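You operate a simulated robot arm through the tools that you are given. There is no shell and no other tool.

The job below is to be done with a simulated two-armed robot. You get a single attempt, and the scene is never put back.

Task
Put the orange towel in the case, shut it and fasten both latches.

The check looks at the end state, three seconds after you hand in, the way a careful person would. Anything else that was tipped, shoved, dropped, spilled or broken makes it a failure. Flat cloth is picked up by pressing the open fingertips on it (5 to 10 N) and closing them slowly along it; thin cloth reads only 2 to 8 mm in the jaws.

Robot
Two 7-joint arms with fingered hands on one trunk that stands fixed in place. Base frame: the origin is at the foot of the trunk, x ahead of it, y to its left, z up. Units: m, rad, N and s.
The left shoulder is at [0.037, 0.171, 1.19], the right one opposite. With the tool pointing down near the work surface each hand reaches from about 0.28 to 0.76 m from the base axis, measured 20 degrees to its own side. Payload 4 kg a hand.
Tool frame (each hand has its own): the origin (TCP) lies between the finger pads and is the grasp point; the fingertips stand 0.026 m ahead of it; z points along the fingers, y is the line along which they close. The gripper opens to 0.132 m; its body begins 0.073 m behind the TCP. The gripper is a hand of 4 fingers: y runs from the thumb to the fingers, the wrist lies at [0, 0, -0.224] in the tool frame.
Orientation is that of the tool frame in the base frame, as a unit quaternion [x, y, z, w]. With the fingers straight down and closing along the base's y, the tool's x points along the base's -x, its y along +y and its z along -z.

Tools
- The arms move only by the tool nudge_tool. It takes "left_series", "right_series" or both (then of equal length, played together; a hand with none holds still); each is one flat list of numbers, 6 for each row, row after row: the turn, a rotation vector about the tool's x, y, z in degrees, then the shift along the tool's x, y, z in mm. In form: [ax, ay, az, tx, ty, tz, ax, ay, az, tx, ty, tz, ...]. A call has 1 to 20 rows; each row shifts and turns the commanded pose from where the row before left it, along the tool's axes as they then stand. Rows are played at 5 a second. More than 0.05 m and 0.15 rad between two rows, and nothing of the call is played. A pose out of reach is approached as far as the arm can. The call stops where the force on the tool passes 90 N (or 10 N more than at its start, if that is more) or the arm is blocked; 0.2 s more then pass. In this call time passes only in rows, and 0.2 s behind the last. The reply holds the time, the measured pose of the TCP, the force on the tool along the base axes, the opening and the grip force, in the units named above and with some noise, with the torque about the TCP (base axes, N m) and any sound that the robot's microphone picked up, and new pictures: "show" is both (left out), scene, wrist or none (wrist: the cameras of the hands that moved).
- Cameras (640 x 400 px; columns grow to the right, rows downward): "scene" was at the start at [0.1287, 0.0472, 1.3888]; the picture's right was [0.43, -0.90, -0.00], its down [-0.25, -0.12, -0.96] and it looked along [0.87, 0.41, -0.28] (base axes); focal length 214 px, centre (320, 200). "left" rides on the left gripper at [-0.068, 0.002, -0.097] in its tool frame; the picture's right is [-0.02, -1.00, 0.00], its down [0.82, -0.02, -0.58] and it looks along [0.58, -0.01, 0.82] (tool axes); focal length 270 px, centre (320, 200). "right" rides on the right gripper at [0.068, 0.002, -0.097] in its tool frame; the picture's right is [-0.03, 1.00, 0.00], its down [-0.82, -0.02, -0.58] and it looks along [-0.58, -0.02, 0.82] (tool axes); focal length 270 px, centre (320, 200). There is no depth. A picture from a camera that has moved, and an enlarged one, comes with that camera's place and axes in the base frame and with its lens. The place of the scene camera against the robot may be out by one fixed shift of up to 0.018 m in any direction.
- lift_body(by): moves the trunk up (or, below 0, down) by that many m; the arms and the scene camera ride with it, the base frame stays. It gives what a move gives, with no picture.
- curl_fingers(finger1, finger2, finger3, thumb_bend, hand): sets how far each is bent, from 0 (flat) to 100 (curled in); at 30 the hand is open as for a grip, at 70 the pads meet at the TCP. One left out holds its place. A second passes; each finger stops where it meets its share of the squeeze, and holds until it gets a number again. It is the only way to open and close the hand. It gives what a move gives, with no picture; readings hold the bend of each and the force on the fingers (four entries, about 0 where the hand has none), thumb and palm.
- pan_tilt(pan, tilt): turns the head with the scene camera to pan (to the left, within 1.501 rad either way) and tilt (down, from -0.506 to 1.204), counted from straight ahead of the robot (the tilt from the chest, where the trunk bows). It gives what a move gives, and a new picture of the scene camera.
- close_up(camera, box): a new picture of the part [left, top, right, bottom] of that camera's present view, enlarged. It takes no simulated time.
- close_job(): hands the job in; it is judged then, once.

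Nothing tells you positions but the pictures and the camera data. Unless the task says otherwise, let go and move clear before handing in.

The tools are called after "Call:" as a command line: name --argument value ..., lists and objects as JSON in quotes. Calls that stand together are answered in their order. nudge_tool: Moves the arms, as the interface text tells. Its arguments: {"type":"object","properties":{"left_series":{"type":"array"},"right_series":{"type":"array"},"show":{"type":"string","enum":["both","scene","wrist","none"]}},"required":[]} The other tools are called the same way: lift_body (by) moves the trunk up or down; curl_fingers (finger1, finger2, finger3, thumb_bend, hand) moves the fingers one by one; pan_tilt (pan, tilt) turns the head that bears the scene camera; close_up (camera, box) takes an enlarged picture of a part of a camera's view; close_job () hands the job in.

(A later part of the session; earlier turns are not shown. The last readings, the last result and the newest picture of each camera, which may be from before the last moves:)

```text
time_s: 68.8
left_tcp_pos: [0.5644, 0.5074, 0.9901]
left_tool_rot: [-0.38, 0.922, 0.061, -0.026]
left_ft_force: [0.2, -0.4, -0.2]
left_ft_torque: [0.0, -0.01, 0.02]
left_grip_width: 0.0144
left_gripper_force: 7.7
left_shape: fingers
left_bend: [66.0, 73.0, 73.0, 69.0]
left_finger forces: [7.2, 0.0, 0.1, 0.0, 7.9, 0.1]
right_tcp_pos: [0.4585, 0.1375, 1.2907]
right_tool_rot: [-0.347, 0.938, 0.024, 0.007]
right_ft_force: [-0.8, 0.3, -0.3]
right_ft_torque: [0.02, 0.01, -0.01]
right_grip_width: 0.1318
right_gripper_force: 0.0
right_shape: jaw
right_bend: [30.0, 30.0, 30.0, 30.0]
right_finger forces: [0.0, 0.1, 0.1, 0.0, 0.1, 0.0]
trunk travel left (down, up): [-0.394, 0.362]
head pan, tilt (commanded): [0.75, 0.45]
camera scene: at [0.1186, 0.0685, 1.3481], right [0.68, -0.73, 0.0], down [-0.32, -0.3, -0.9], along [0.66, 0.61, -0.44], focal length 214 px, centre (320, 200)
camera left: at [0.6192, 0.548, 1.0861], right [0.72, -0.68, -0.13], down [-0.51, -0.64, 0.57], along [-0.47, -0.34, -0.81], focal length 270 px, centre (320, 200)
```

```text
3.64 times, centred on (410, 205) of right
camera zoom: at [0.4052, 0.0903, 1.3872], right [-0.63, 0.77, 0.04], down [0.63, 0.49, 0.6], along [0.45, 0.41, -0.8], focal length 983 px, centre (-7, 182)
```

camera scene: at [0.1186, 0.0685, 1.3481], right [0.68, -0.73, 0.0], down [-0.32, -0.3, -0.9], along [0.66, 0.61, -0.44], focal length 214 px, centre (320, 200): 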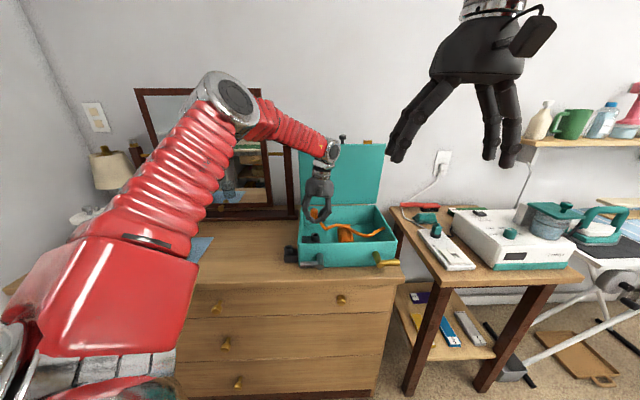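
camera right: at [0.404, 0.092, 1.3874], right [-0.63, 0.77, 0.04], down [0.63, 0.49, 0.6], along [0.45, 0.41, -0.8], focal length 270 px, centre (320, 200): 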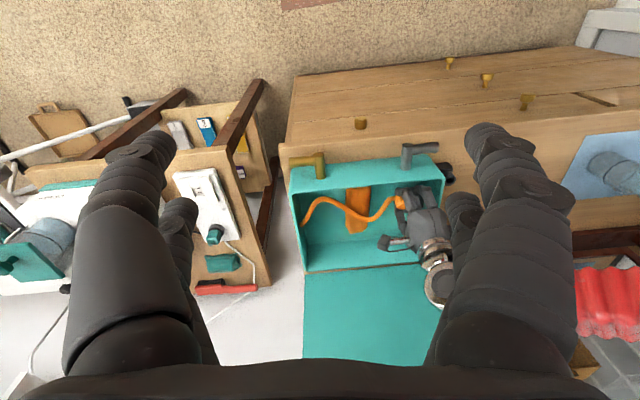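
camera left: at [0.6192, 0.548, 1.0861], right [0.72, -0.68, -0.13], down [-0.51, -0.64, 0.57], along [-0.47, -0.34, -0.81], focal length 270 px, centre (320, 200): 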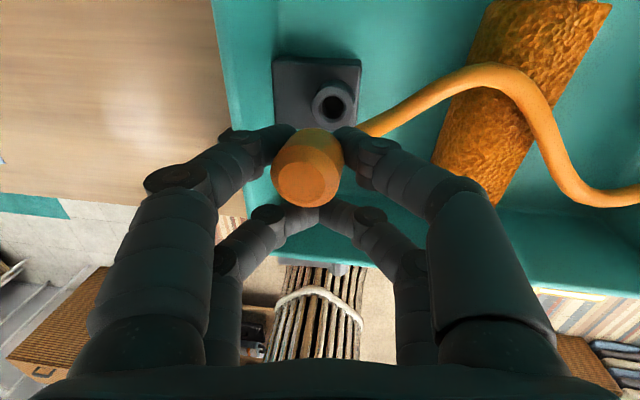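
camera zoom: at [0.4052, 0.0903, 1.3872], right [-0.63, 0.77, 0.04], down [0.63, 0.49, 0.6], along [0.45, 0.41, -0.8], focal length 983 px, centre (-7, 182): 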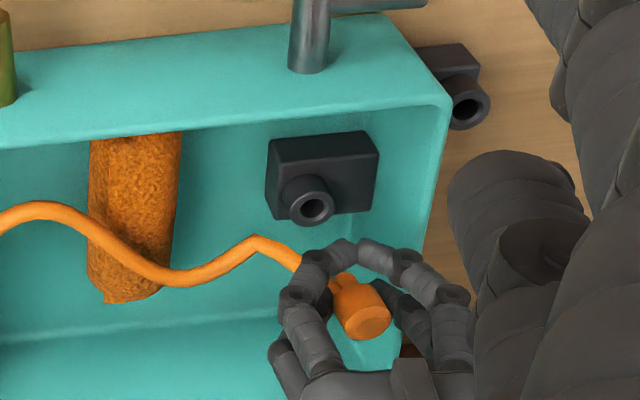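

Views agree: the plug's axis stands within about 2-3 mm of the inner socket's hole (0.568, 0.5216). I'll make that small correction and lower most of the way straight down.

Call:
nudge_tool --left_series '[0, 0, 0, -2.5, -1, 0, 0, 0, 0, 0, -2.6, 19.8, 0, 0, 0, 0, -2.6, 19.8, 0, 0, 0, 0, -1.3, 9.9]' --show "none"

Call:
close_up --camera "left" --box '[200, 60, 440, 230]'

Call:
close_up --camera "scene" --box '[290, 190, 350, 250]'

Call:
close_up --camera "right" --box '[370, 150, 450, 230]'

```text
time_s: 69.8
left_tcp_pos: [0.5643, 0.5092, 0.941]
left_tool_rot: [-0.381, 0.922, 0.06, -0.025]
left_ft_force: [0.5, 0.1, -0.5]
left_ft_torque: [-0.03, -0.02, -0.01]
left_grip_width: 0.0144
left_gripper_force: 7.5
left_shape: fingers
left_bend: [66.0, 73.0, 73.0, 69.0]
left_finger forces: [7.1, 0.0, 0.0, 0.1, 7.8, 0.0]
right_tcp_pos: [0.4579, 0.1392, 1.2925]
right_tool_rot: [-0.348, 0.937, 0.023, 0.008]
right_ft_force: [-0.9, -1.0, 0.1]
right_ft_torque: [-0.01, -0.04, -0.02]
right_grip_width: 0.1316
right_gripper_force: 0.2
right_shape: jaw
right_bend: [30.0, 30.0, 30.0, 30.0]
right_finger forces: [0.0, 0.0, 0.1, 0.0, 0.0, 0.0]
trunk travel left (down, up): [-0.394, 0.362]
head pan, tilt (commanded): [0.75, 0.45]
```

```text
2.35 times, centred on (320, 145) of left
camera zoom: at [0.62, 0.55, 1.0363], right [0.72, -0.68, -0.13], down [-0.51, -0.64, 0.57], along [-0.47, -0.34, -0.81], focal length 636 px, centre (320, 329)
```

zoom: 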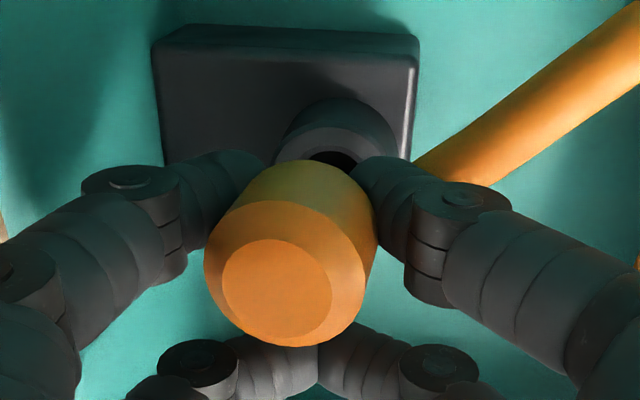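

```text
6.67 times, centred on (320, 220) of scene
camera zoom: at [0.1178, 0.0698, 1.3482], right [0.68, -0.73, 0.0], down [-0.32, -0.3, -0.9], along [0.66, 0.61, -0.44], focal length 1430 px, centre (320, 67)
```

zoom: 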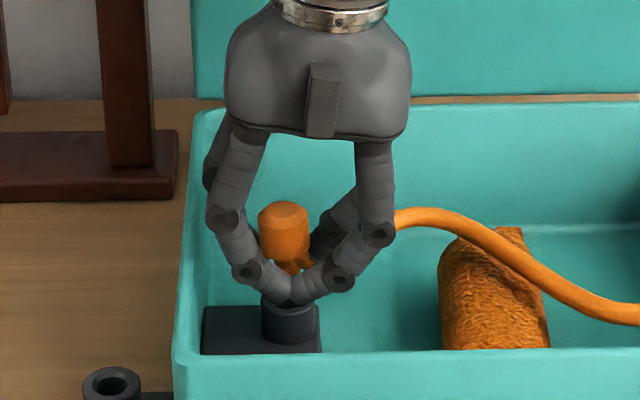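

```text
5.00 times, centred on (410, 190) of right
camera zoom: at [0.4042, 0.0918, 1.3873], right [-0.63, 0.77, 0.04], down [0.63, 0.49, 0.6], along [0.45, 0.41, -0.8], focal length 1351 px, centre (-130, 250)
```

zoom: 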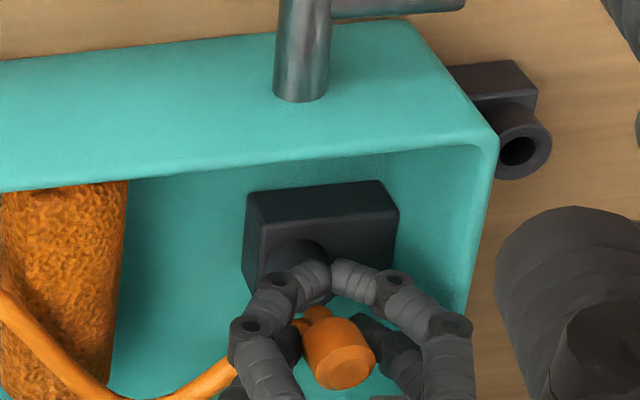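

Call:
close_up --camera "scene" --box '[304, 210, 330, 240]'

Call:
close_up --camera "right" --box '[390, 185, 430, 215]'

Call:
close_up --camera "left" --box '[270, 90, 370, 160]'

```text
13.33 times, centred on (317, 225) of scene
camera zoom: at [0.1178, 0.0698, 1.3482], right [0.68, -0.73, 0.0], down [-0.32, -0.3, -0.9], along [0.66, 0.61, -0.44], focal length 2860 px, centre (360, -133)
```

zoom: 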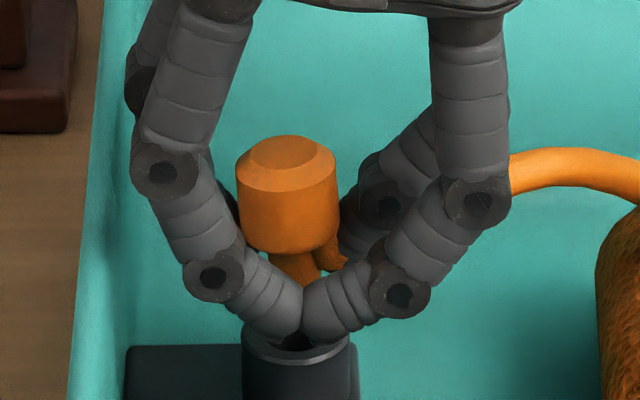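

```text
13.33 times, centred on (410, 200) of right
camera zoom: at [0.4042, 0.0918, 1.3873], right [-0.63, 0.77, 0.04], down [0.63, 0.49, 0.6], along [0.45, 0.41, -0.8], focal length 3604 px, centre (-880, 200)
```

zoom: 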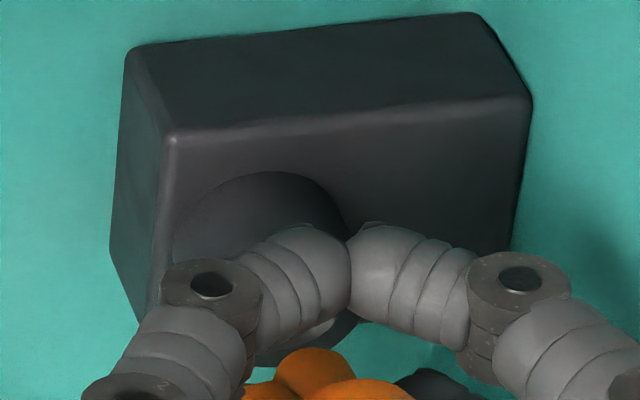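

```text
5.71 times, centred on (320, 125) of left
camera zoom: at [0.62, 0.55, 1.0363], right [0.72, -0.68, -0.13], down [-0.51, -0.64, 0.57], along [-0.47, -0.34, -0.81], focal length 1544 px, centre (320, 629)
```

zoom: 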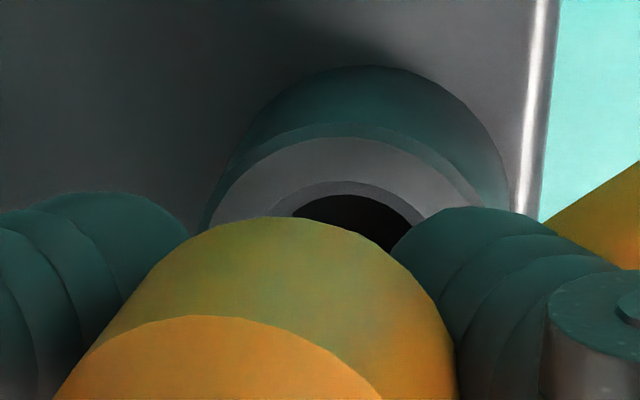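

The close-ups show the plug needs about 2 mm toward the case's right side; otherwise it's lined up. Correcting and lowering toward the socket.

Call:
nudge_tool --left_series '[0, 0, 0, 0, -2, 0, 0, 0, 0, 0, -1.0, 8, 0, 0, 0, 0, -1.0, 8]' --show "none"

Call:
close_up --camera "scene" --box '[304, 210, 330, 240]'

Call:
close_up --camera "left" --box '[250, 70, 390, 170]'

Call:
close_up --camera "right" --box '[380, 180, 440, 225]'

```text
time_s: 70.6
left_tcp_pos: [0.5669, 0.5072, 0.9244]
left_tool_rot: [-0.382, 0.922, 0.06, -0.024]
left_ft_force: [-0.8, 1.7, 5.3]
left_ft_torque: [0.13, -0.01, 0.03]
left_grip_width: 0.0115
left_gripper_force: 8.0
left_shape: fingers
left_bend: [68.0, 73.0, 73.0, 68.0]
left_finger forces: [8.8, 0.1, 0.0, 0.1, 6.9, 0.0]
right_tcp_pos: [0.4552, 0.1383, 1.2932]
right_tool_rot: [-0.348, 0.937, 0.025, 0.009]
right_ft_force: [0.1, -0.3, -0.4]
right_ft_torque: [0.0, -0.03, 0.0]
right_grip_width: 0.1318
right_gripper_force: 0.1
right_shape: jaw
right_bend: [30.0, 30.0, 30.0, 30.0]
right_finger forces: [0.0, 0.1, 0.0, 0.0, 0.0, 0.0]
trunk travel left (down, up): [-0.394, 0.362]
head pan, tilt (commanded): [0.75, 0.45]
```

```text
13.33 times, centred on (317, 225) of scene
camera zoom: at [0.1167, 0.0695, 1.3484], right [0.68, -0.73, 0.0], down [-0.32, -0.3, -0.9], along [0.66, 0.61, -0.44], focal length 2860 px, centre (360, -133)
```

zoom: 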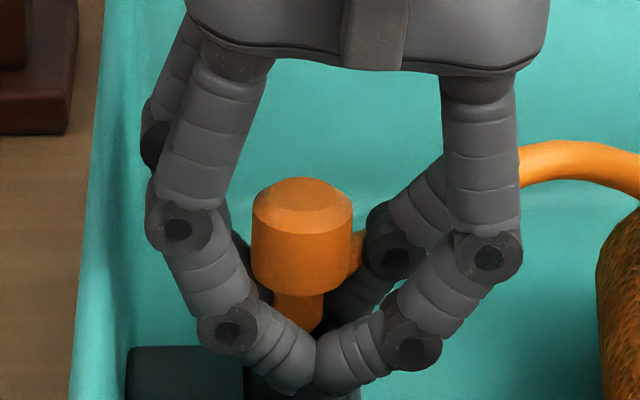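

```text
4.00 times, centred on (320, 120) of left
camera zoom: at [0.6209, 0.547, 1.021], right [0.72, -0.68, -0.13], down [-0.51, -0.64, 0.57], along [-0.47, -0.34, -0.81], focal length 1081 px, centre (320, 520)
```

zoom: 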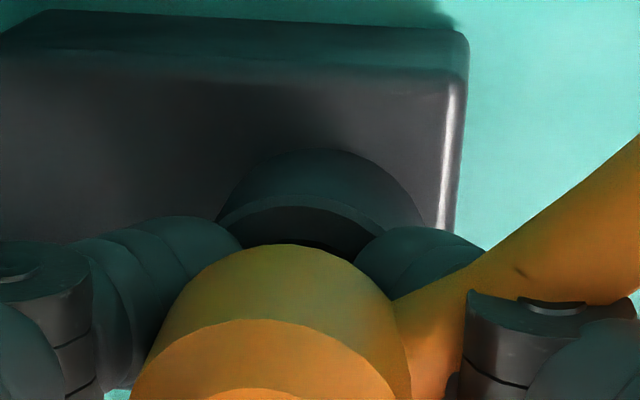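

```text
8.89 times, centred on (410, 202) of right
camera zoom: at [0.403, 0.0914, 1.3878], right [-0.63, 0.77, 0.04], down [0.63, 0.49, 0.6], along [0.45, 0.41, -0.8], focal length 2402 px, centre (-480, 178)
```

zoom: 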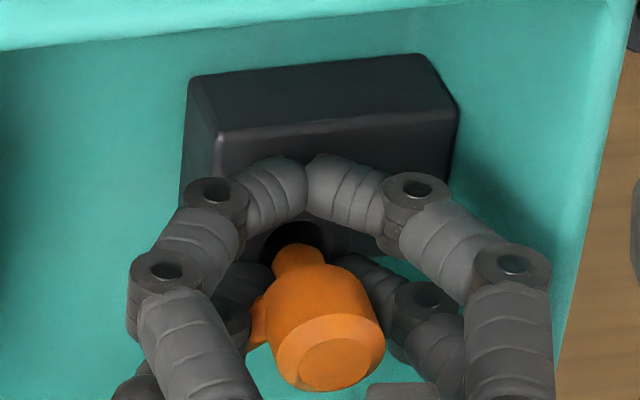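

Light contact (5 N). I'll zoom in closely to see whether the pin has found the hole.

Call:
close_up --camera "right" --box '[398, 198, 422, 214]'

Call:
close_up --camera "scene" --box '[308, 220, 328, 240]'

Call:
close_up --camera "left" --box '[290, 105, 350, 145]'

```text
16.00 times, centred on (410, 206) of right
camera zoom: at [0.403, 0.0914, 1.3878], right [-0.63, 0.77, 0.04], down [0.63, 0.49, 0.6], along [0.45, 0.41, -0.8], focal length 4325 px, centre (-1120, 104)
```

zoom: 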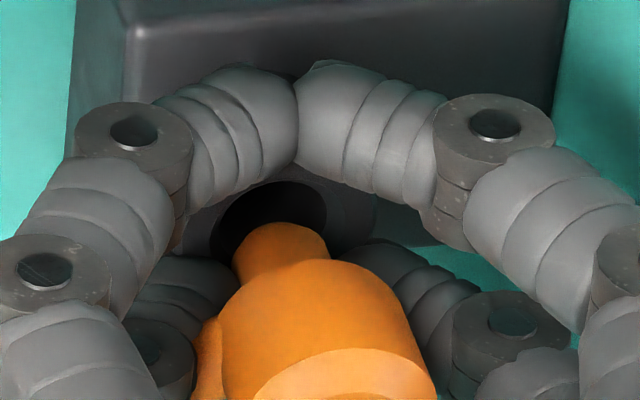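

```text
16.00 times, centred on (318, 230) of scene
camera zoom: at [0.1167, 0.0695, 1.3484], right [0.68, -0.73, 0.0], down [-0.32, -0.3, -0.9], along [0.66, 0.61, -0.44], focal length 3432 px, centre (352, -280)
```

zoom: 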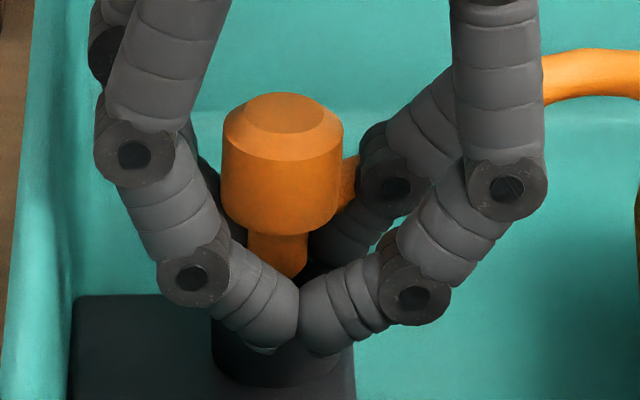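

```text
10.00 times, centred on (320, 125) of left
camera zoom: at [0.6209, 0.547, 1.021], right [0.72, -0.68, -0.13], down [-0.51, -0.64, 0.57], along [-0.47, -0.34, -0.81], focal length 2703 px, centre (320, 950)
```

zoom: 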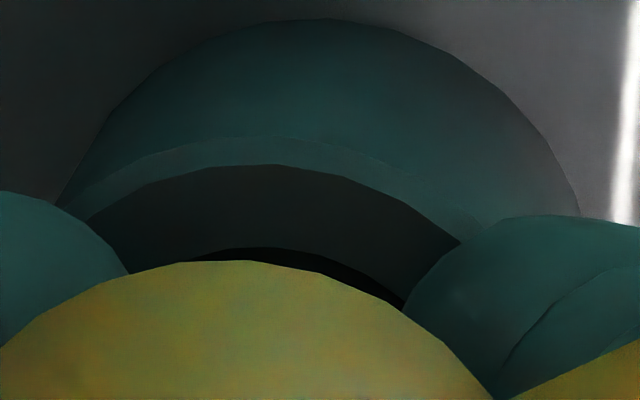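

The views show the pin centred over the hole, about 6-7 mm above it, with the fingertips already resting on the socket's ring. I'll ease up 1 mm and loosen the pair slightly so the plug slides down into the hole, guided.

Call:
nudge_tool --left_series '[0, 0, 0, 0, 0.1, -1]' --show "none"

Call:
curl_fingers --hand "left" --finger1 66 --thumb_bend 66

Call:
close_up --camera "right" --box '[390, 190, 430, 220]'

Call:
close_up --camera "scene" --box '[304, 215, 332, 240]'

```text
time_s: 71.0
left_tcp_pos: [0.5663, 0.5054, 0.9249]
left_tool_rot: [-0.381, 0.922, 0.06, -0.024]
left_ft_force: [-0.9, 1.7, 3.7]
left_ft_torque: [0.1, -0.06, -0.03]
left_grip_width: 0.0112
left_gripper_force: 6.8
left_shape: fingers
left_bend: [68.0, 73.0, 73.0, 68.0]
left_finger forces: [7.5, 0.0, 0.0, 0.0, 6.8, 0.0]
right_tcp_pos: [0.4573, 0.1393, 1.2926]
right_tool_rot: [-0.348, 0.937, 0.023, 0.008]
right_ft_force: [0.1, 0.5, -0.3]
right_ft_torque: [0.0, 0.04, -0.03]
right_grip_width: 0.1319
right_gripper_force: 0.1
right_shape: jaw
right_bend: [30.0, 30.0, 30.0, 30.0]
right_finger forces: [0.0, 0.0, 0.1, 0.0, 0.1, 0.0]
trunk travel left (down, up): [-0.394, 0.362]
head pan, tilt (commanded): [0.75, 0.45]
```

```text
time_s: 72.0
left_tcp_pos: [0.5655, 0.5062, 0.9254]
left_tool_rot: [-0.381, 0.922, 0.06, -0.025]
left_ft_force: [-0.4, -0.6, 1.9]
left_ft_torque: [0.01, -0.04, 0.02]
left_grip_width: 0.0151
left_gripper_force: 1.3
left_shape: fingers
left_bend: [65.0, 73.0, 73.0, 66.0]
left_finger forces: [0.8, 0.1, 0.1, 0.1, 2.0, 0.0]
right_tcp_pos: [0.4576, 0.1392, 1.2929]
right_tool_rot: [-0.348, 0.937, 0.023, 0.008]
right_ft_force: [0.6, 0.1, -0.2]
right_ft_torque: [0.01, -0.02, -0.01]
right_grip_width: 0.1319
right_gripper_force: 0.0
right_shape: jaw
right_bend: [30.0, 30.0, 30.0, 30.0]
right_finger forces: [0.0, 0.0, 0.0, 0.0, 0.1, 0.1]
trunk travel left (down, up): [-0.394, 0.362]
head pan, tilt (commanded): [0.75, 0.45]
```

```text
13.33 times, centred on (410, 205) of right
camera zoom: at [0.4039, 0.0914, 1.3875], right [-0.63, 0.77, 0.04], down [0.63, 0.49, 0.6], along [0.45, 0.41, -0.8], focal length 3604 px, centre (-880, 133)
```

zoom: 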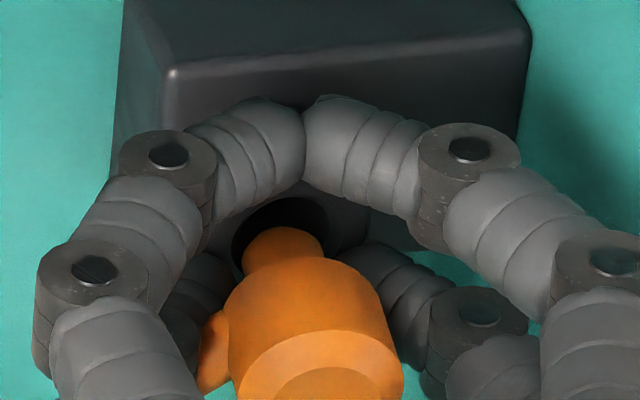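

```text
16.00 times, centred on (318, 228) of scene
camera zoom: at [0.1175, 0.0695, 1.3482], right [0.68, -0.73, 0.0], down [-0.32, -0.3, -0.9], along [0.66, 0.61, -0.44], focal length 3432 px, centre (352, -240)
```

zoom: 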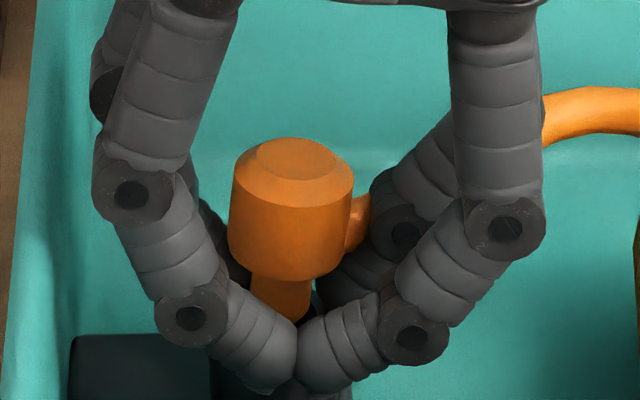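

Grip is light now but the plug hasn't slid yet. Loosening a little more.

Call:
curl_fingers --hand "left" --finger1 64 --thumb_bend 64.5

Call:
close_up --camera "right" --box '[390, 190, 430, 220]'

Call:
close_up --camera "scene" --box '[304, 215, 332, 240]'

```text
time_s: 73.0
left_tcp_pos: [0.5653, 0.5067, 0.9242]
left_tool_rot: [-0.382, 0.922, 0.061, -0.025]
left_ft_force: [0.2, 0.3, 0.3]
left_ft_torque: [0.0, 0.04, 0.03]
left_grip_width: 0.0196
left_gripper_force: 0.2
left_shape: fingers
left_bend: [64.0, 73.0, 73.0, 64.0]
left_finger forces: [0.3, 0.0, 0.0, 0.1, 0.1, 0.1]
right_tcp_pos: [0.4576, 0.1401, 1.2915]
right_tool_rot: [-0.348, 0.937, 0.024, 0.009]
right_ft_force: [-0.1, 1.0, 0.0]
right_ft_torque: [0.03, 0.03, -0.03]
right_grip_width: 0.1319
right_gripper_force: 0.0
right_shape: jaw
right_bend: [30.0, 30.0, 30.0, 30.0]
right_finger forces: [0.0, 0.1, 0.1, 0.0, 0.0, 0.0]
trunk travel left (down, up): [-0.394, 0.362]
head pan, tilt (commanded): [0.75, 0.45]
```

```text
13.33 times, centred on (410, 205) of right
camera zoom: at [0.404, 0.0915, 1.3874], right [-0.63, 0.77, 0.04], down [0.63, 0.49, 0.6], along [0.45, 0.41, -0.8], focal length 3604 px, centre (-880, 133)
```

zoom: 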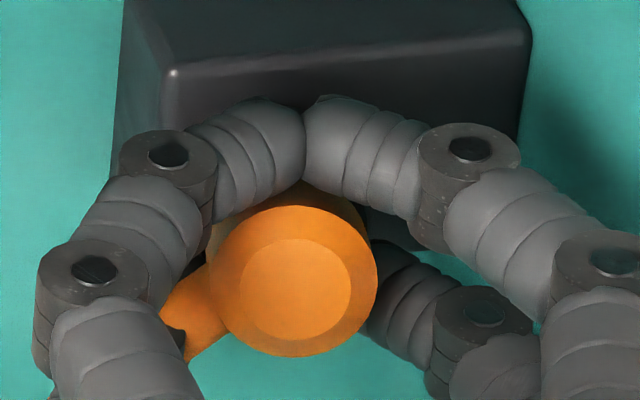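

```text
16.00 times, centred on (318, 228) of scene
camera zoom: at [0.1176, 0.0696, 1.3482], right [0.68, -0.73, 0.0], down [-0.32, -0.3, -0.9], along [0.66, 0.61, -0.44], focal length 3432 px, centre (352, -240)
```

zoom: 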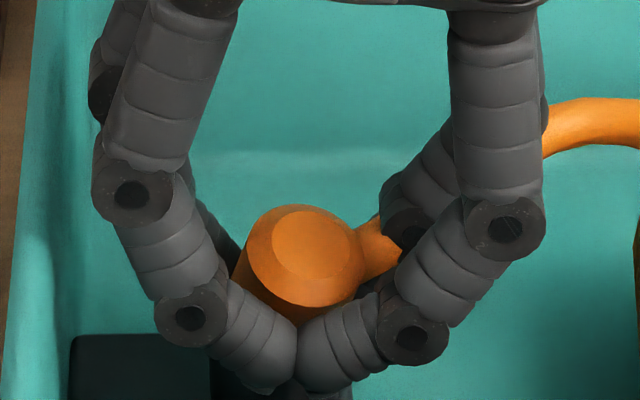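

The plug dropped but leans toward the robot against fingers 2 and 3. I'll check where the pin is before nudging it upright.

Call:
close_up --camera "left" --box '[220, 60, 420, 200]'

Call:
close_up --camera "right" --box '[398, 198, 422, 214]'

```text
2.86 times, centred on (320, 130) of left
camera zoom: at [0.6209, 0.5469, 1.0208], right [0.72, -0.68, -0.13], down [-0.51, -0.64, 0.57], along [-0.47, -0.34, -0.81], focal length 772 px, centre (320, 400)
```

zoom: 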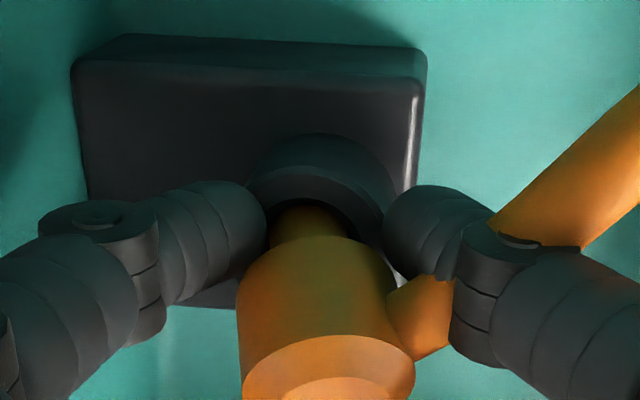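

```text
16.00 times, centred on (410, 206) of right
camera zoom: at [0.404, 0.0915, 1.3874], right [-0.63, 0.77, 0.04], down [0.63, 0.49, 0.6], along [0.45, 0.41, -0.8], focal length 4325 px, centre (-1120, 104)
```

zoom: 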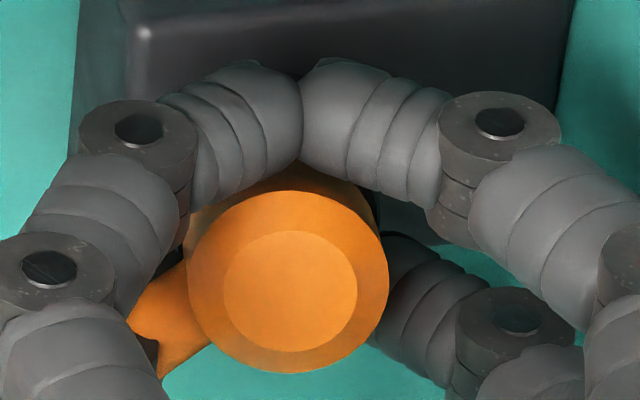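

The pin is in the hole; the plug is just leaning toward the robot. I'll shift the hand a few millimetres away from the robot so fingers 2 and 3 push it upright.

Call:
nudge_tool --left_series '[0, 0, 0, 0, 0.2, -2, 0, 0, 0, -3, 0, 0, 0, 0, 0, -3, 0, 0]' --show "none"

Call:
close_up --camera "right" --box '[390, 190, 430, 220]'

Call:
close_up --camera "scene" --box '[304, 215, 332, 240]'

Call:
close_up --camera "left" --box '[220, 60, 420, 200]'

```text
time_s: 73.8
left_tcp_pos: [0.5717, 0.5106, 0.928]
left_tool_rot: [-0.381, 0.922, 0.06, -0.025]
left_ft_force: [-0.3, -0.1, -0.2]
left_ft_torque: [-0.01, 0.01, 0.02]
left_grip_width: 0.0195
left_gripper_force: 0.2
left_shape: fingers
left_bend: [64.0, 73.0, 73.0, 64.0]
left_finger forces: [0.1, 0.1, 0.0, 0.1, 0.0, 0.0]
right_tcp_pos: [0.4574, 0.1388, 1.2915]
right_tool_rot: [-0.347, 0.937, 0.024, 0.008]
right_ft_force: [0.2, -0.1, 0.8]
right_ft_torque: [0.02, 0.02, -0.03]
right_grip_width: 0.1317
right_gripper_force: 0.1
right_shape: jaw
right_bend: [30.0, 30.0, 30.0, 30.0]
right_finger forces: [0.0, 0.0, 0.0, 0.0, 0.1, 0.1]
trunk travel left (down, up): [-0.394, 0.362]
head pan, tilt (commanded): [0.75, 0.45]
```

```text
13.33 times, centred on (410, 205) of right
camera zoom: at [0.404, 0.0916, 1.3874], right [-0.63, 0.77, 0.04], down [0.63, 0.49, 0.6], along [0.45, 0.41, -0.8], focal length 3604 px, centre (-880, 133)
```

zoom: 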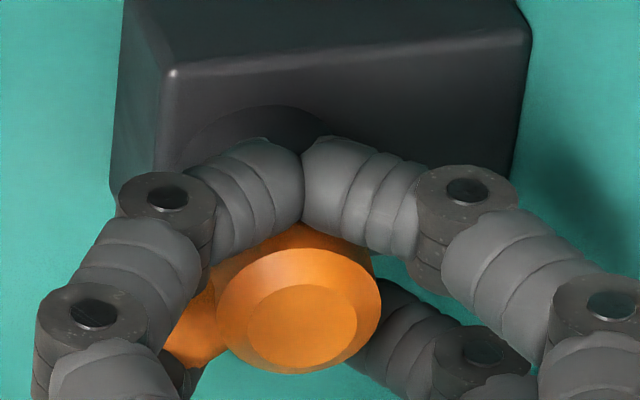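

```text
16.00 times, centred on (318, 228) of scene
camera zoom: at [0.1176, 0.0696, 1.3482], right [0.68, -0.73, 0.0], down [-0.32, -0.3, -0.9], along [0.66, 0.61, -0.44], focal length 3432 px, centre (352, -240)
```

zoom: 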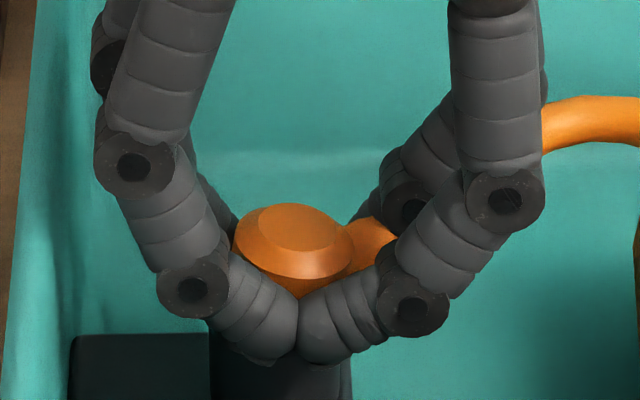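

```text
2.86 times, centred on (320, 130) of left
camera zoom: at [0.6259, 0.5514, 1.0235], right [0.72, -0.68, -0.13], down [-0.51, -0.64, 0.57], along [-0.47, -0.34, -0.81], focal length 772 px, centre (320, 400)
```

zoom: 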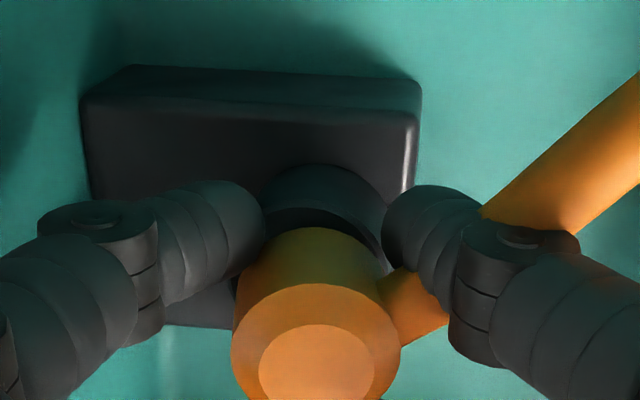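

The plug has dropped further and stands nearly upright, about 5 mm short of fully seated. I'll back the fingers off, lift the hand straight up, then press the plug home from above.

Call:
nudge_tool --left_series '[0, 0, 0, 2, 0, 0]' --show "none"

Call:
curl_fingers --hand "left" --finger1 58 --finger2 64 --finger3 64 --thumb_bend 58

Call:
close_up --camera "scene" --box '[304, 215, 332, 240]'

Call:
close_up --camera "left" --box '[220, 60, 420, 200]'

```text
time_s: 74.2
left_tcp_pos: [0.5685, 0.509, 0.9246]
left_tool_rot: [-0.382, 0.922, 0.061, -0.025]
left_ft_force: [0.7, 1.2, -0.4]
left_ft_torque: [0.06, -0.02, -0.03]
left_grip_width: 0.0204
left_gripper_force: 0.4
left_shape: fingers
left_bend: [64.0, 73.0, 73.0, 64.0]
left_finger forces: [1.1, 0.1, 0.0, 0.0, 0.0, 0.1]
right_tcp_pos: [0.4563, 0.1393, 1.2922]
right_tool_rot: [-0.347, 0.937, 0.024, 0.008]
right_ft_force: [-0.2, 0.5, 0.4]
right_ft_torque: [-0.02, 0.04, 0.02]
right_grip_width: 0.132
right_gripper_force: 0.0
right_shape: jaw
right_bend: [30.0, 30.0, 30.0, 30.0]
right_finger forces: [0.0, 0.0, 0.0, 0.1, 0.1, 0.0]
trunk travel left (down, up): [-0.394, 0.362]
head pan, tilt (commanded): [0.75, 0.45]
```

```text
time_s: 75.2
left_tcp_pos: [0.5697, 0.5081, 0.9256]
left_tool_rot: [-0.381, 0.922, 0.06, -0.025]
left_ft_force: [-0.4, 0.2, 1.0]
left_ft_torque: [-0.02, -0.01, 0.03]
left_grip_width: 0.0417
left_gripper_force: 0.2
left_shape: fingers
left_bend: [57.0, 64.0, 64.0, 57.0]
left_finger forces: [0.0, 0.0, 0.0, 0.1, 0.0, 0.0]
right_tcp_pos: [0.4584, 0.1393, 1.2917]
right_tool_rot: [-0.347, 0.937, 0.024, 0.008]
right_ft_force: [0.4, -0.4, -0.2]
right_ft_torque: [-0.02, 0.04, -0.01]
right_grip_width: 0.1319
right_gripper_force: 0.1
right_shape: jaw
right_bend: [30.0, 30.0, 30.0, 30.0]
right_finger forces: [0.0, 0.0, 0.1, 0.0, 0.0, 0.0]
trunk travel left (down, up): [-0.394, 0.362]
head pan, tilt (commanded): [0.75, 0.45]
```

```text
16.00 times, centred on (318, 228) of scene
camera zoom: at [0.1177, 0.0696, 1.3482], right [0.68, -0.73, 0.0], down [-0.32, -0.3, -0.9], along [0.66, 0.61, -0.44], focal length 3432 px, centre (352, -240)
```

zoom: 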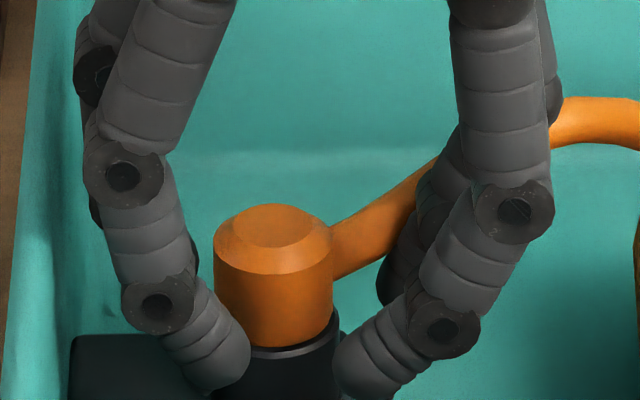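

```text
2.86 times, centred on (320, 130) of left
camera zoom: at [0.6236, 0.5494, 1.0224], right [0.72, -0.68, -0.13], down [-0.51, -0.64, 0.57], along [-0.47, -0.34, -0.81], focal length 772 px, centre (320, 400)
```

zoom: 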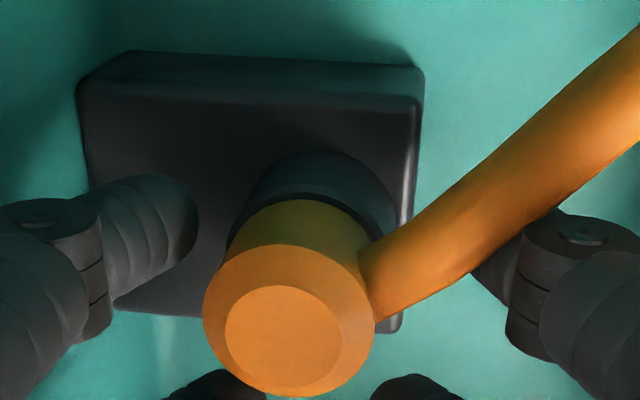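

The plug now sits upright in the inner socket, cap down on the ring. I'll lift the hand straight up, level it, and press gently from above to make sure it's home.

Call:
nudge_tool --left_series '[0, 0, 0, 0, 1.3, -9.9, 0, 0, 0, 0, 1.9, -14.9, 0, 0, 0, 0, 2.6, -19.8, 7.5, 0, 0, 0, 0, 0]' --show "wrist"

Call:
close_up --camera "scene" --box '[304, 215, 332, 240]'

Call:
close_up --camera "left" --box '[220, 20, 420, 160]'

Call:
close_up --camera "right" --box '[380, 170, 440, 215]'

```text
time_s: 76.2
left_tcp_pos: [0.5677, 0.5112, 0.972]
left_tool_rot: [-0.382, 0.924, -0.001, 0.001]
left_ft_force: [0.5, 0.0, -0.2]
left_ft_torque: [0.01, -0.03, -0.02]
left_grip_width: 0.0419
left_gripper_force: 0.0
left_shape: fingers
left_bend: [57.0, 64.0, 64.0, 57.0]
left_finger forces: [0.0, 0.0, 0.1, 0.1, 0.1, 0.0]
right_tcp_pos: [0.4566, 0.141, 1.2913]
right_tool_rot: [-0.348, 0.937, 0.024, 0.008]
right_ft_force: [-0.5, 0.1, 0.2]
right_ft_torque: [0.0, -0.01, 0.02]
right_grip_width: 0.1319
right_gripper_force: 0.0
right_shape: jaw
right_bend: [30.0, 30.0, 30.0, 30.0]
right_finger forces: [0.0, 0.0, 0.1, 0.0, 0.0, 0.0]
trunk travel left (down, up): [-0.394, 0.362]
head pan, tilt (commanded): [0.75, 0.45]
camera left: at [0.6141, 0.5606, 1.0693], right [0.72, -0.69, 0.0], down [-0.56, -0.59, 0.58], along [-0.4, -0.42, -0.82], focal length 270 px, centre (320, 200)
```

left: 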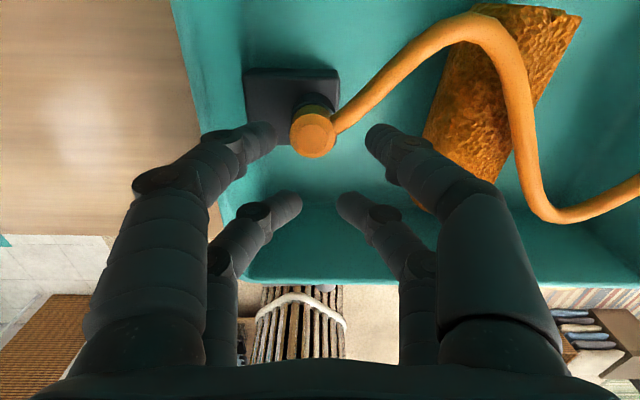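

```text
16.00 times, centred on (318, 228) of scene
camera zoom: at [0.1166, 0.0708, 1.3482], right [0.68, -0.73, 0.0], down [-0.32, -0.3, -0.9], along [0.66, 0.61, -0.44], focal length 3432 px, centre (352, -240)
```

zoom: 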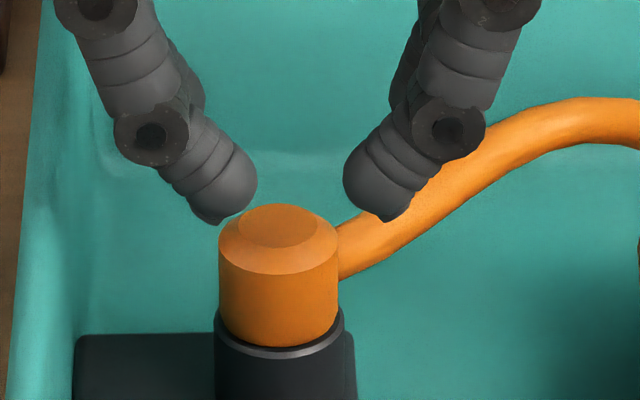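

```text
2.86 times, centred on (320, 90) of left
camera zoom: at [0.6141, 0.5606, 1.0693], right [0.72, -0.69, 0.0], down [-0.56, -0.59, 0.58], along [-0.4, -0.42, -0.82], focal length 772 px, centre (320, 514)
```

zoom: 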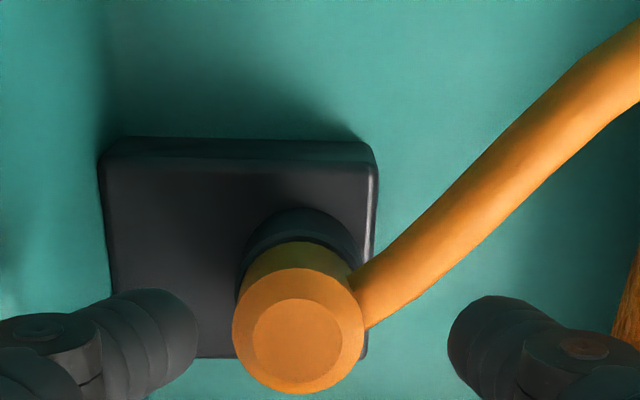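

```text
8.89 times, centred on (410, 192) of right
camera zoom: at [0.4027, 0.0931, 1.3876], right [-0.63, 0.77, 0.04], down [0.63, 0.49, 0.6], along [0.45, 0.41, -0.8], focal length 2402 px, centre (-480, 267)
```

zoom: 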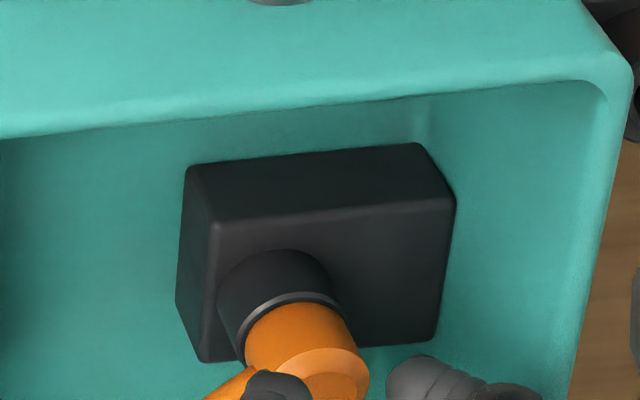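

The plug is seated upright on the inner socket's ring; the cord is now wholly inside the case. Next is the lid: I'll raise the left hand clear and look closely at the lid and knob.

Call:
nudge_tool --left_series '[0, 0, 0, 10, 0, -40, 0, 0, 0, 20, 0, -40, 0, 0, 0, 30, 0, -30, 0, 0, 0, 40, 0, -20, 0, 0, 0, 40, 0, 0]' --show "scene"

Call:
close_up --camera "scene" --box '[280, 120, 410, 280]'

Call:
close_up --camera "scene" --box '[295, 125, 400, 160]'

Call:
close_up --camera "right" --box '[270, 130, 480, 380]'

```text
time_s: 77.4
left_tcp_pos: [0.47, 0.4085, 1.1031]
left_tool_rot: [-0.382, 0.924, 0.0, 0.001]
left_ft_force: [0.2, 0.1, -0.1]
left_ft_torque: [0.01, -0.02, -0.04]
left_grip_width: 0.042
left_gripper_force: 0.0
left_shape: fingers
left_bend: [57.0, 64.0, 64.0, 57.0]
left_finger forces: [0.0, 0.1, 0.0, 0.0, 0.0, 0.0]
right_tcp_pos: [0.4566, 0.1389, 1.2932]
right_tool_rot: [-0.349, 0.937, 0.024, 0.009]
right_ft_force: [-0.6, 0.4, 0.8]
right_ft_torque: [-0.01, -0.01, -0.02]
right_grip_width: 0.132
right_gripper_force: 0.0
right_shape: jaw
right_bend: [30.0, 30.0, 30.0, 30.0]
right_finger forces: [0.1, 0.0, 0.0, 0.0, 0.0, 0.0]
trunk travel left (down, up): [-0.394, 0.362]
head pan, tilt (commanded): [0.75, 0.45]
camera scene: at [0.1167, 0.0693, 1.3483], right [0.68, -0.73, 0.0], down [-0.32, -0.3, -0.9], along [0.66, 0.61, -0.44], focal length 214 px, centre (320, 200)
```

scene: 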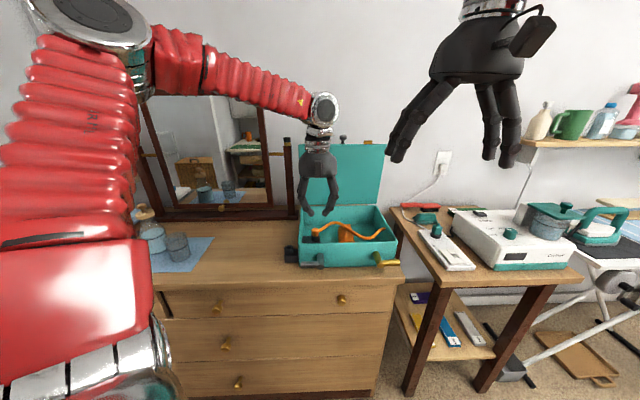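

```text
2.50 times, centred on (345, 200) of scene
camera zoom: at [0.1167, 0.0693, 1.3483], right [0.68, -0.73, 0.0], down [-0.32, -0.3, -0.9], along [0.66, 0.61, -0.44], focal length 536 px, centre (258, 200)
```

zoom: 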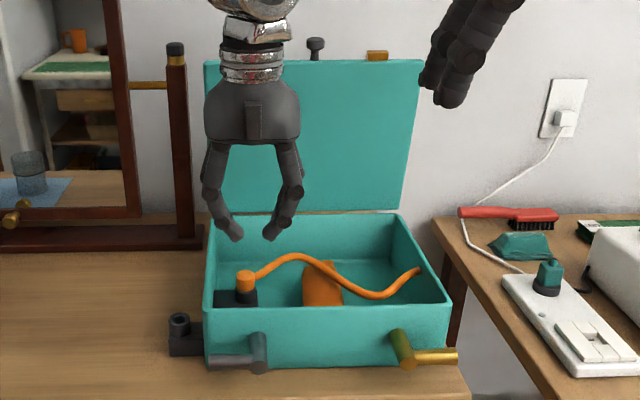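

```text
6.10 times, centred on (348, 142) of scene
camera zoom: at [0.1167, 0.0693, 1.3483], right [0.68, -0.73, 0.0], down [-0.32, -0.3, -0.9], along [0.66, 0.61, -0.44], focal length 1307 px, centre (152, 550)
```

zoom: 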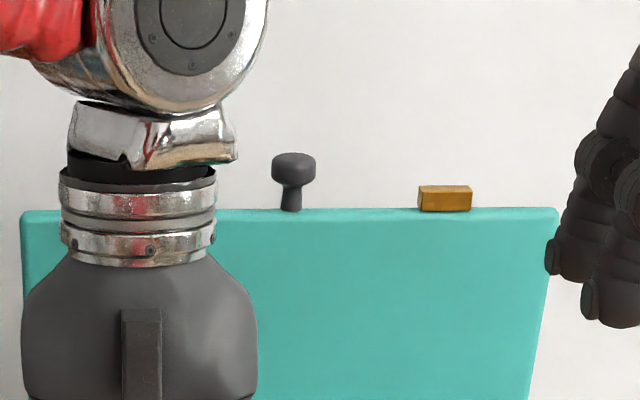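

```text
1.60 times, centred on (375, 255) of right
camera zoom: at [0.403, 0.0912, 1.3878], right [-0.63, 0.77, 0.04], down [0.63, 0.49, 0.6], along [0.45, 0.41, -0.8], focal length 432 px, centre (232, 112)
```

zoom: 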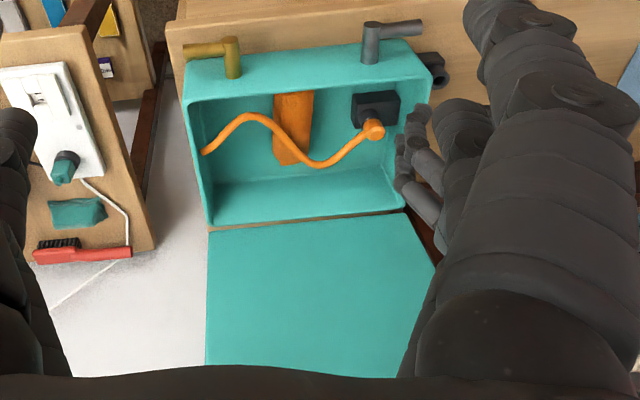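

Towel, plug and cord are all inside. The lid stands upright with its knob near (0.741, 0.547, 1.215). I'll turn the left hand to point outward and approach the knob, to grip it with fingers 2 and 3 (which end up the lower pair) and swing the lid down.

Call:
curl_fingers --hand "left" --finger1 50 --finger2 50 --finger3 50 --thumb_bend 50

Call:
nudge_tool --left_series '[0, 0, 0, -20, -17, -10, 0, 0, 0, -20, -17, -10, 0, 0, 0, -20, -17, -10, 0, -8.1, 0, 0, 0, 0, 0, -8.1, 0, 0, 0, 0, 0, -8.1, 0, 0, 0, 0, 0, -8.1, 0, 0, 0, 0, 0, -8.1, 0, 0, 0, 0, 0, -8.1, 0, 0, 0, 0, 0, -8.1, 0, 0, 0, 0, 0, -8.1, 0, 0, 0, 0]' --show "both"

```text
time_s: 78.4
left_tcp_pos: [0.4693, 0.4081, 1.1023]
left_tool_rot: [-0.382, 0.924, -0.001, 0.0]
left_ft_force: [0.3, 0.1, 0.8]
left_ft_torque: [0.0, -0.01, 0.0]
left_grip_width: 0.0652
left_gripper_force: 0.0
left_shape: fingers
left_bend: [50.0, 50.0, 50.0, 50.0]
left_finger forces: [0.0, 0.0, 0.0, 0.0, 0.0, 0.0]
right_tcp_pos: [0.4563, 0.1401, 1.2916]
right_tool_rot: [-0.348, 0.937, 0.024, 0.008]
right_ft_force: [0.4, 0.2, 0.4]
right_ft_torque: [0.03, 0.01, 0.02]
right_grip_width: 0.1319
right_gripper_force: 0.0
right_shape: jaw
right_bend: [30.0, 30.0, 30.0, 30.0]
right_finger forces: [0.0, 0.0, 0.0, 0.0, 0.0, 0.0]
trunk travel left (down, up): [-0.394, 0.362]
head pan, tilt (commanded): [0.75, 0.45]
```

```text
time_s: 80.8
left_tcp_pos: [0.5481, 0.4171, 1.1318]
left_tool_rot: [-0.322, 0.78, 0.203, 0.496]
left_ft_force: [0.4, 0.3, -0.5]
left_ft_torque: [0.0, 0.0, -0.02]
left_grip_width: 0.0654
left_gripper_force: 0.0
left_shape: fingers
left_bend: [50.0, 50.0, 50.0, 50.0]
left_finger forces: [0.1, 0.1, 0.1, 0.0, 0.0, 0.0]
right_tcp_pos: [0.4572, 0.1398, 1.2926]
right_tool_rot: [-0.348, 0.937, 0.024, 0.007]
right_ft_force: [0.0, -0.1, 0.6]
right_ft_torque: [0.0, -0.02, 0.03]
right_grip_width: 0.1317
right_gripper_force: 0.0
right_shape: jaw
right_bend: [30.0, 30.0, 30.0, 30.0]
right_finger forces: [0.0, 0.0, 0.0, 0.1, 0.1, 0.1]
trunk travel left (down, up): [-0.394, 0.362]
head pan, tilt (commanded): [0.75, 0.45]
camera scene: at [0.1179, 0.0696, 1.3481], right [0.68, -0.73, 0.0], down [-0.32, -0.3, -0.9], along [0.66, 0.61, -0.44], focal length 214 px, centre (320, 200)
camera left: at [0.5044, 0.3768, 1.2347], right [0.71, -0.7, 0.03], down [-0.6, -0.63, -0.49], along [0.36, 0.34, -0.87], focal length 270 px, centre (320, 200)
```

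scene: 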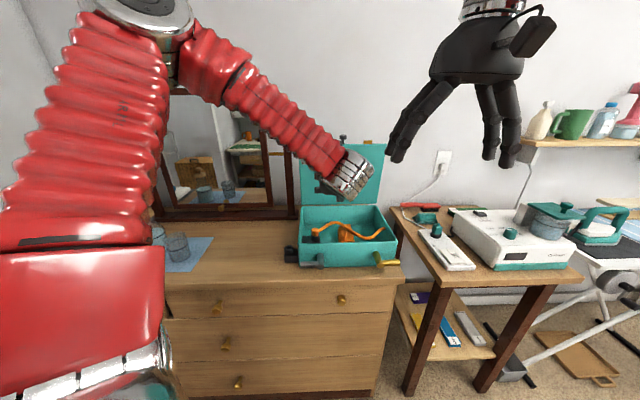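
left: 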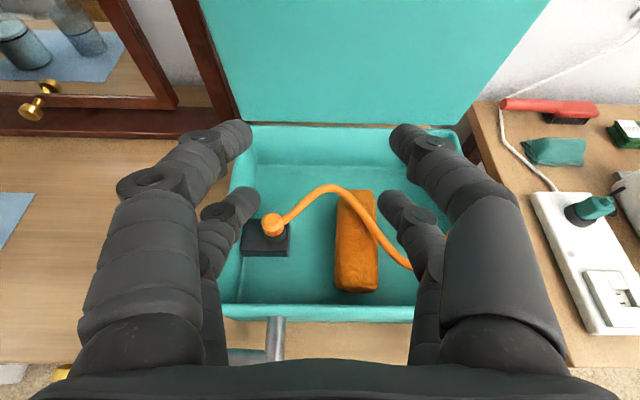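

Call:
nudge_tool --left_series '[0, 0, 0, -31.9, -8.9, 17.6, 0, 0, 0, -31.9, -8.9, 17.6, 0, 0, 0, -31.9, -8.9, 17.6, 0, 0, 0, -31.9, -8.9, 17.6, 0, 0, 0, -31.9, -8.9, 17.6]' --show "both"

Call:
close_up --camera "scene" --box '[290, 100, 410, 180]'

Call:
close_up --camera "left" --box '[180, 0, 460, 190]'

```text
time_s: 82.0
left_tcp_pos: [0.6859, 0.4901, 1.2396]
left_tool_rot: [-0.323, 0.781, 0.204, 0.495]
left_ft_force: [0.7, 1.1, 0.6]
left_ft_torque: [0.0, -0.04, 0.0]
left_grip_width: 0.0655
left_gripper_force: 0.0
left_shape: fingers
left_bend: [50.0, 50.0, 50.0, 50.0]
left_finger forces: [0.1, 0.0, 0.1, 0.1, 0.0, 0.0]
right_tcp_pos: [0.4582, 0.1402, 1.2917]
right_tool_rot: [-0.348, 0.937, 0.024, 0.008]
right_ft_force: [0.2, -0.7, -0.2]
right_ft_torque: [0.0, 0.0, -0.01]
right_grip_width: 0.132
right_gripper_force: 0.1
right_shape: jaw
right_bend: [30.0, 30.0, 30.0, 30.0]
right_finger forces: [0.0, 0.1, 0.0, 0.0, 0.1, 0.0]
trunk travel left (down, up): [-0.394, 0.362]
head pan, tilt (commanded): [0.75, 0.45]
camera scene: at [0.1185, 0.07, 1.3481], right [0.68, -0.73, 0.0], down [-0.32, -0.3, -0.9], along [0.66, 0.61, -0.44], focal length 214 px, centre (320, 200)
camera left: at [0.6423, 0.4499, 1.3427], right [0.71, -0.7, 0.02], down [-0.6, -0.63, -0.49], along [0.36, 0.34, -0.87], focal length 270 px, centre (320, 200)
```

scene: 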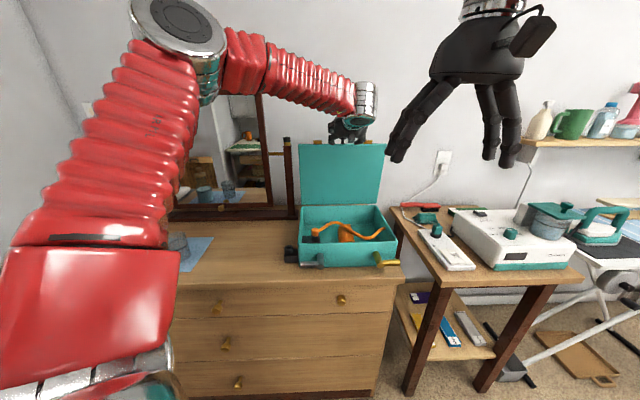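
left: 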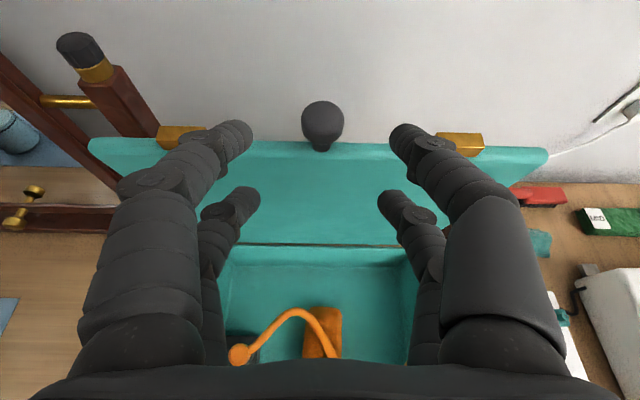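

```text
5.00 times, centred on (350, 140) of scene
camera zoom: at [0.1185, 0.07, 1.3481], right [0.68, -0.73, 0.0], down [-0.32, -0.3, -0.9], along [0.66, 0.61, -0.44], focal length 1072 px, centre (170, 500)
```

zoom: 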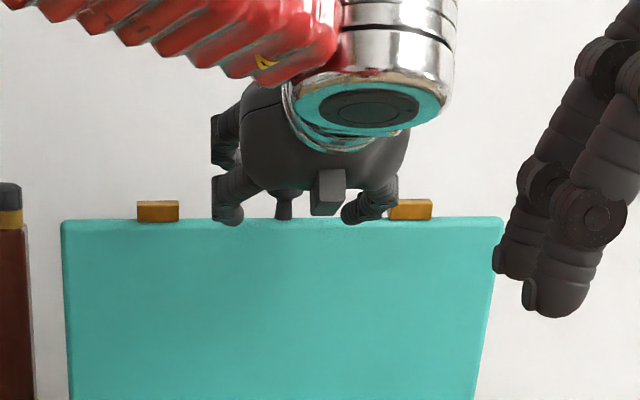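

```text
2.11 times, centred on (320, 95) of left
camera zoom: at [0.6423, 0.4499, 1.3427], right [0.71, -0.7, 0.02], down [-0.6, -0.63, -0.49], along [0.36, 0.34, -0.87], focal length 569 px, centre (320, 421)
```

zoom: 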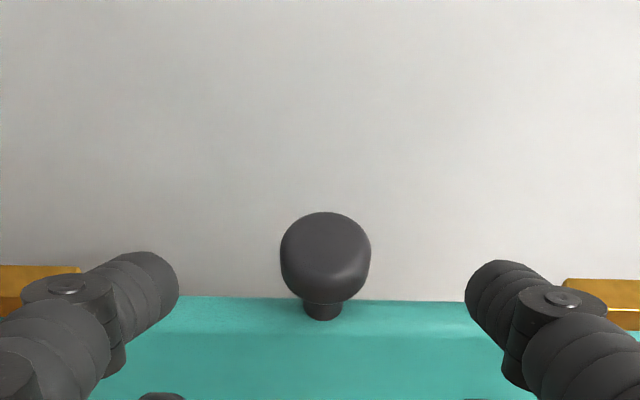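

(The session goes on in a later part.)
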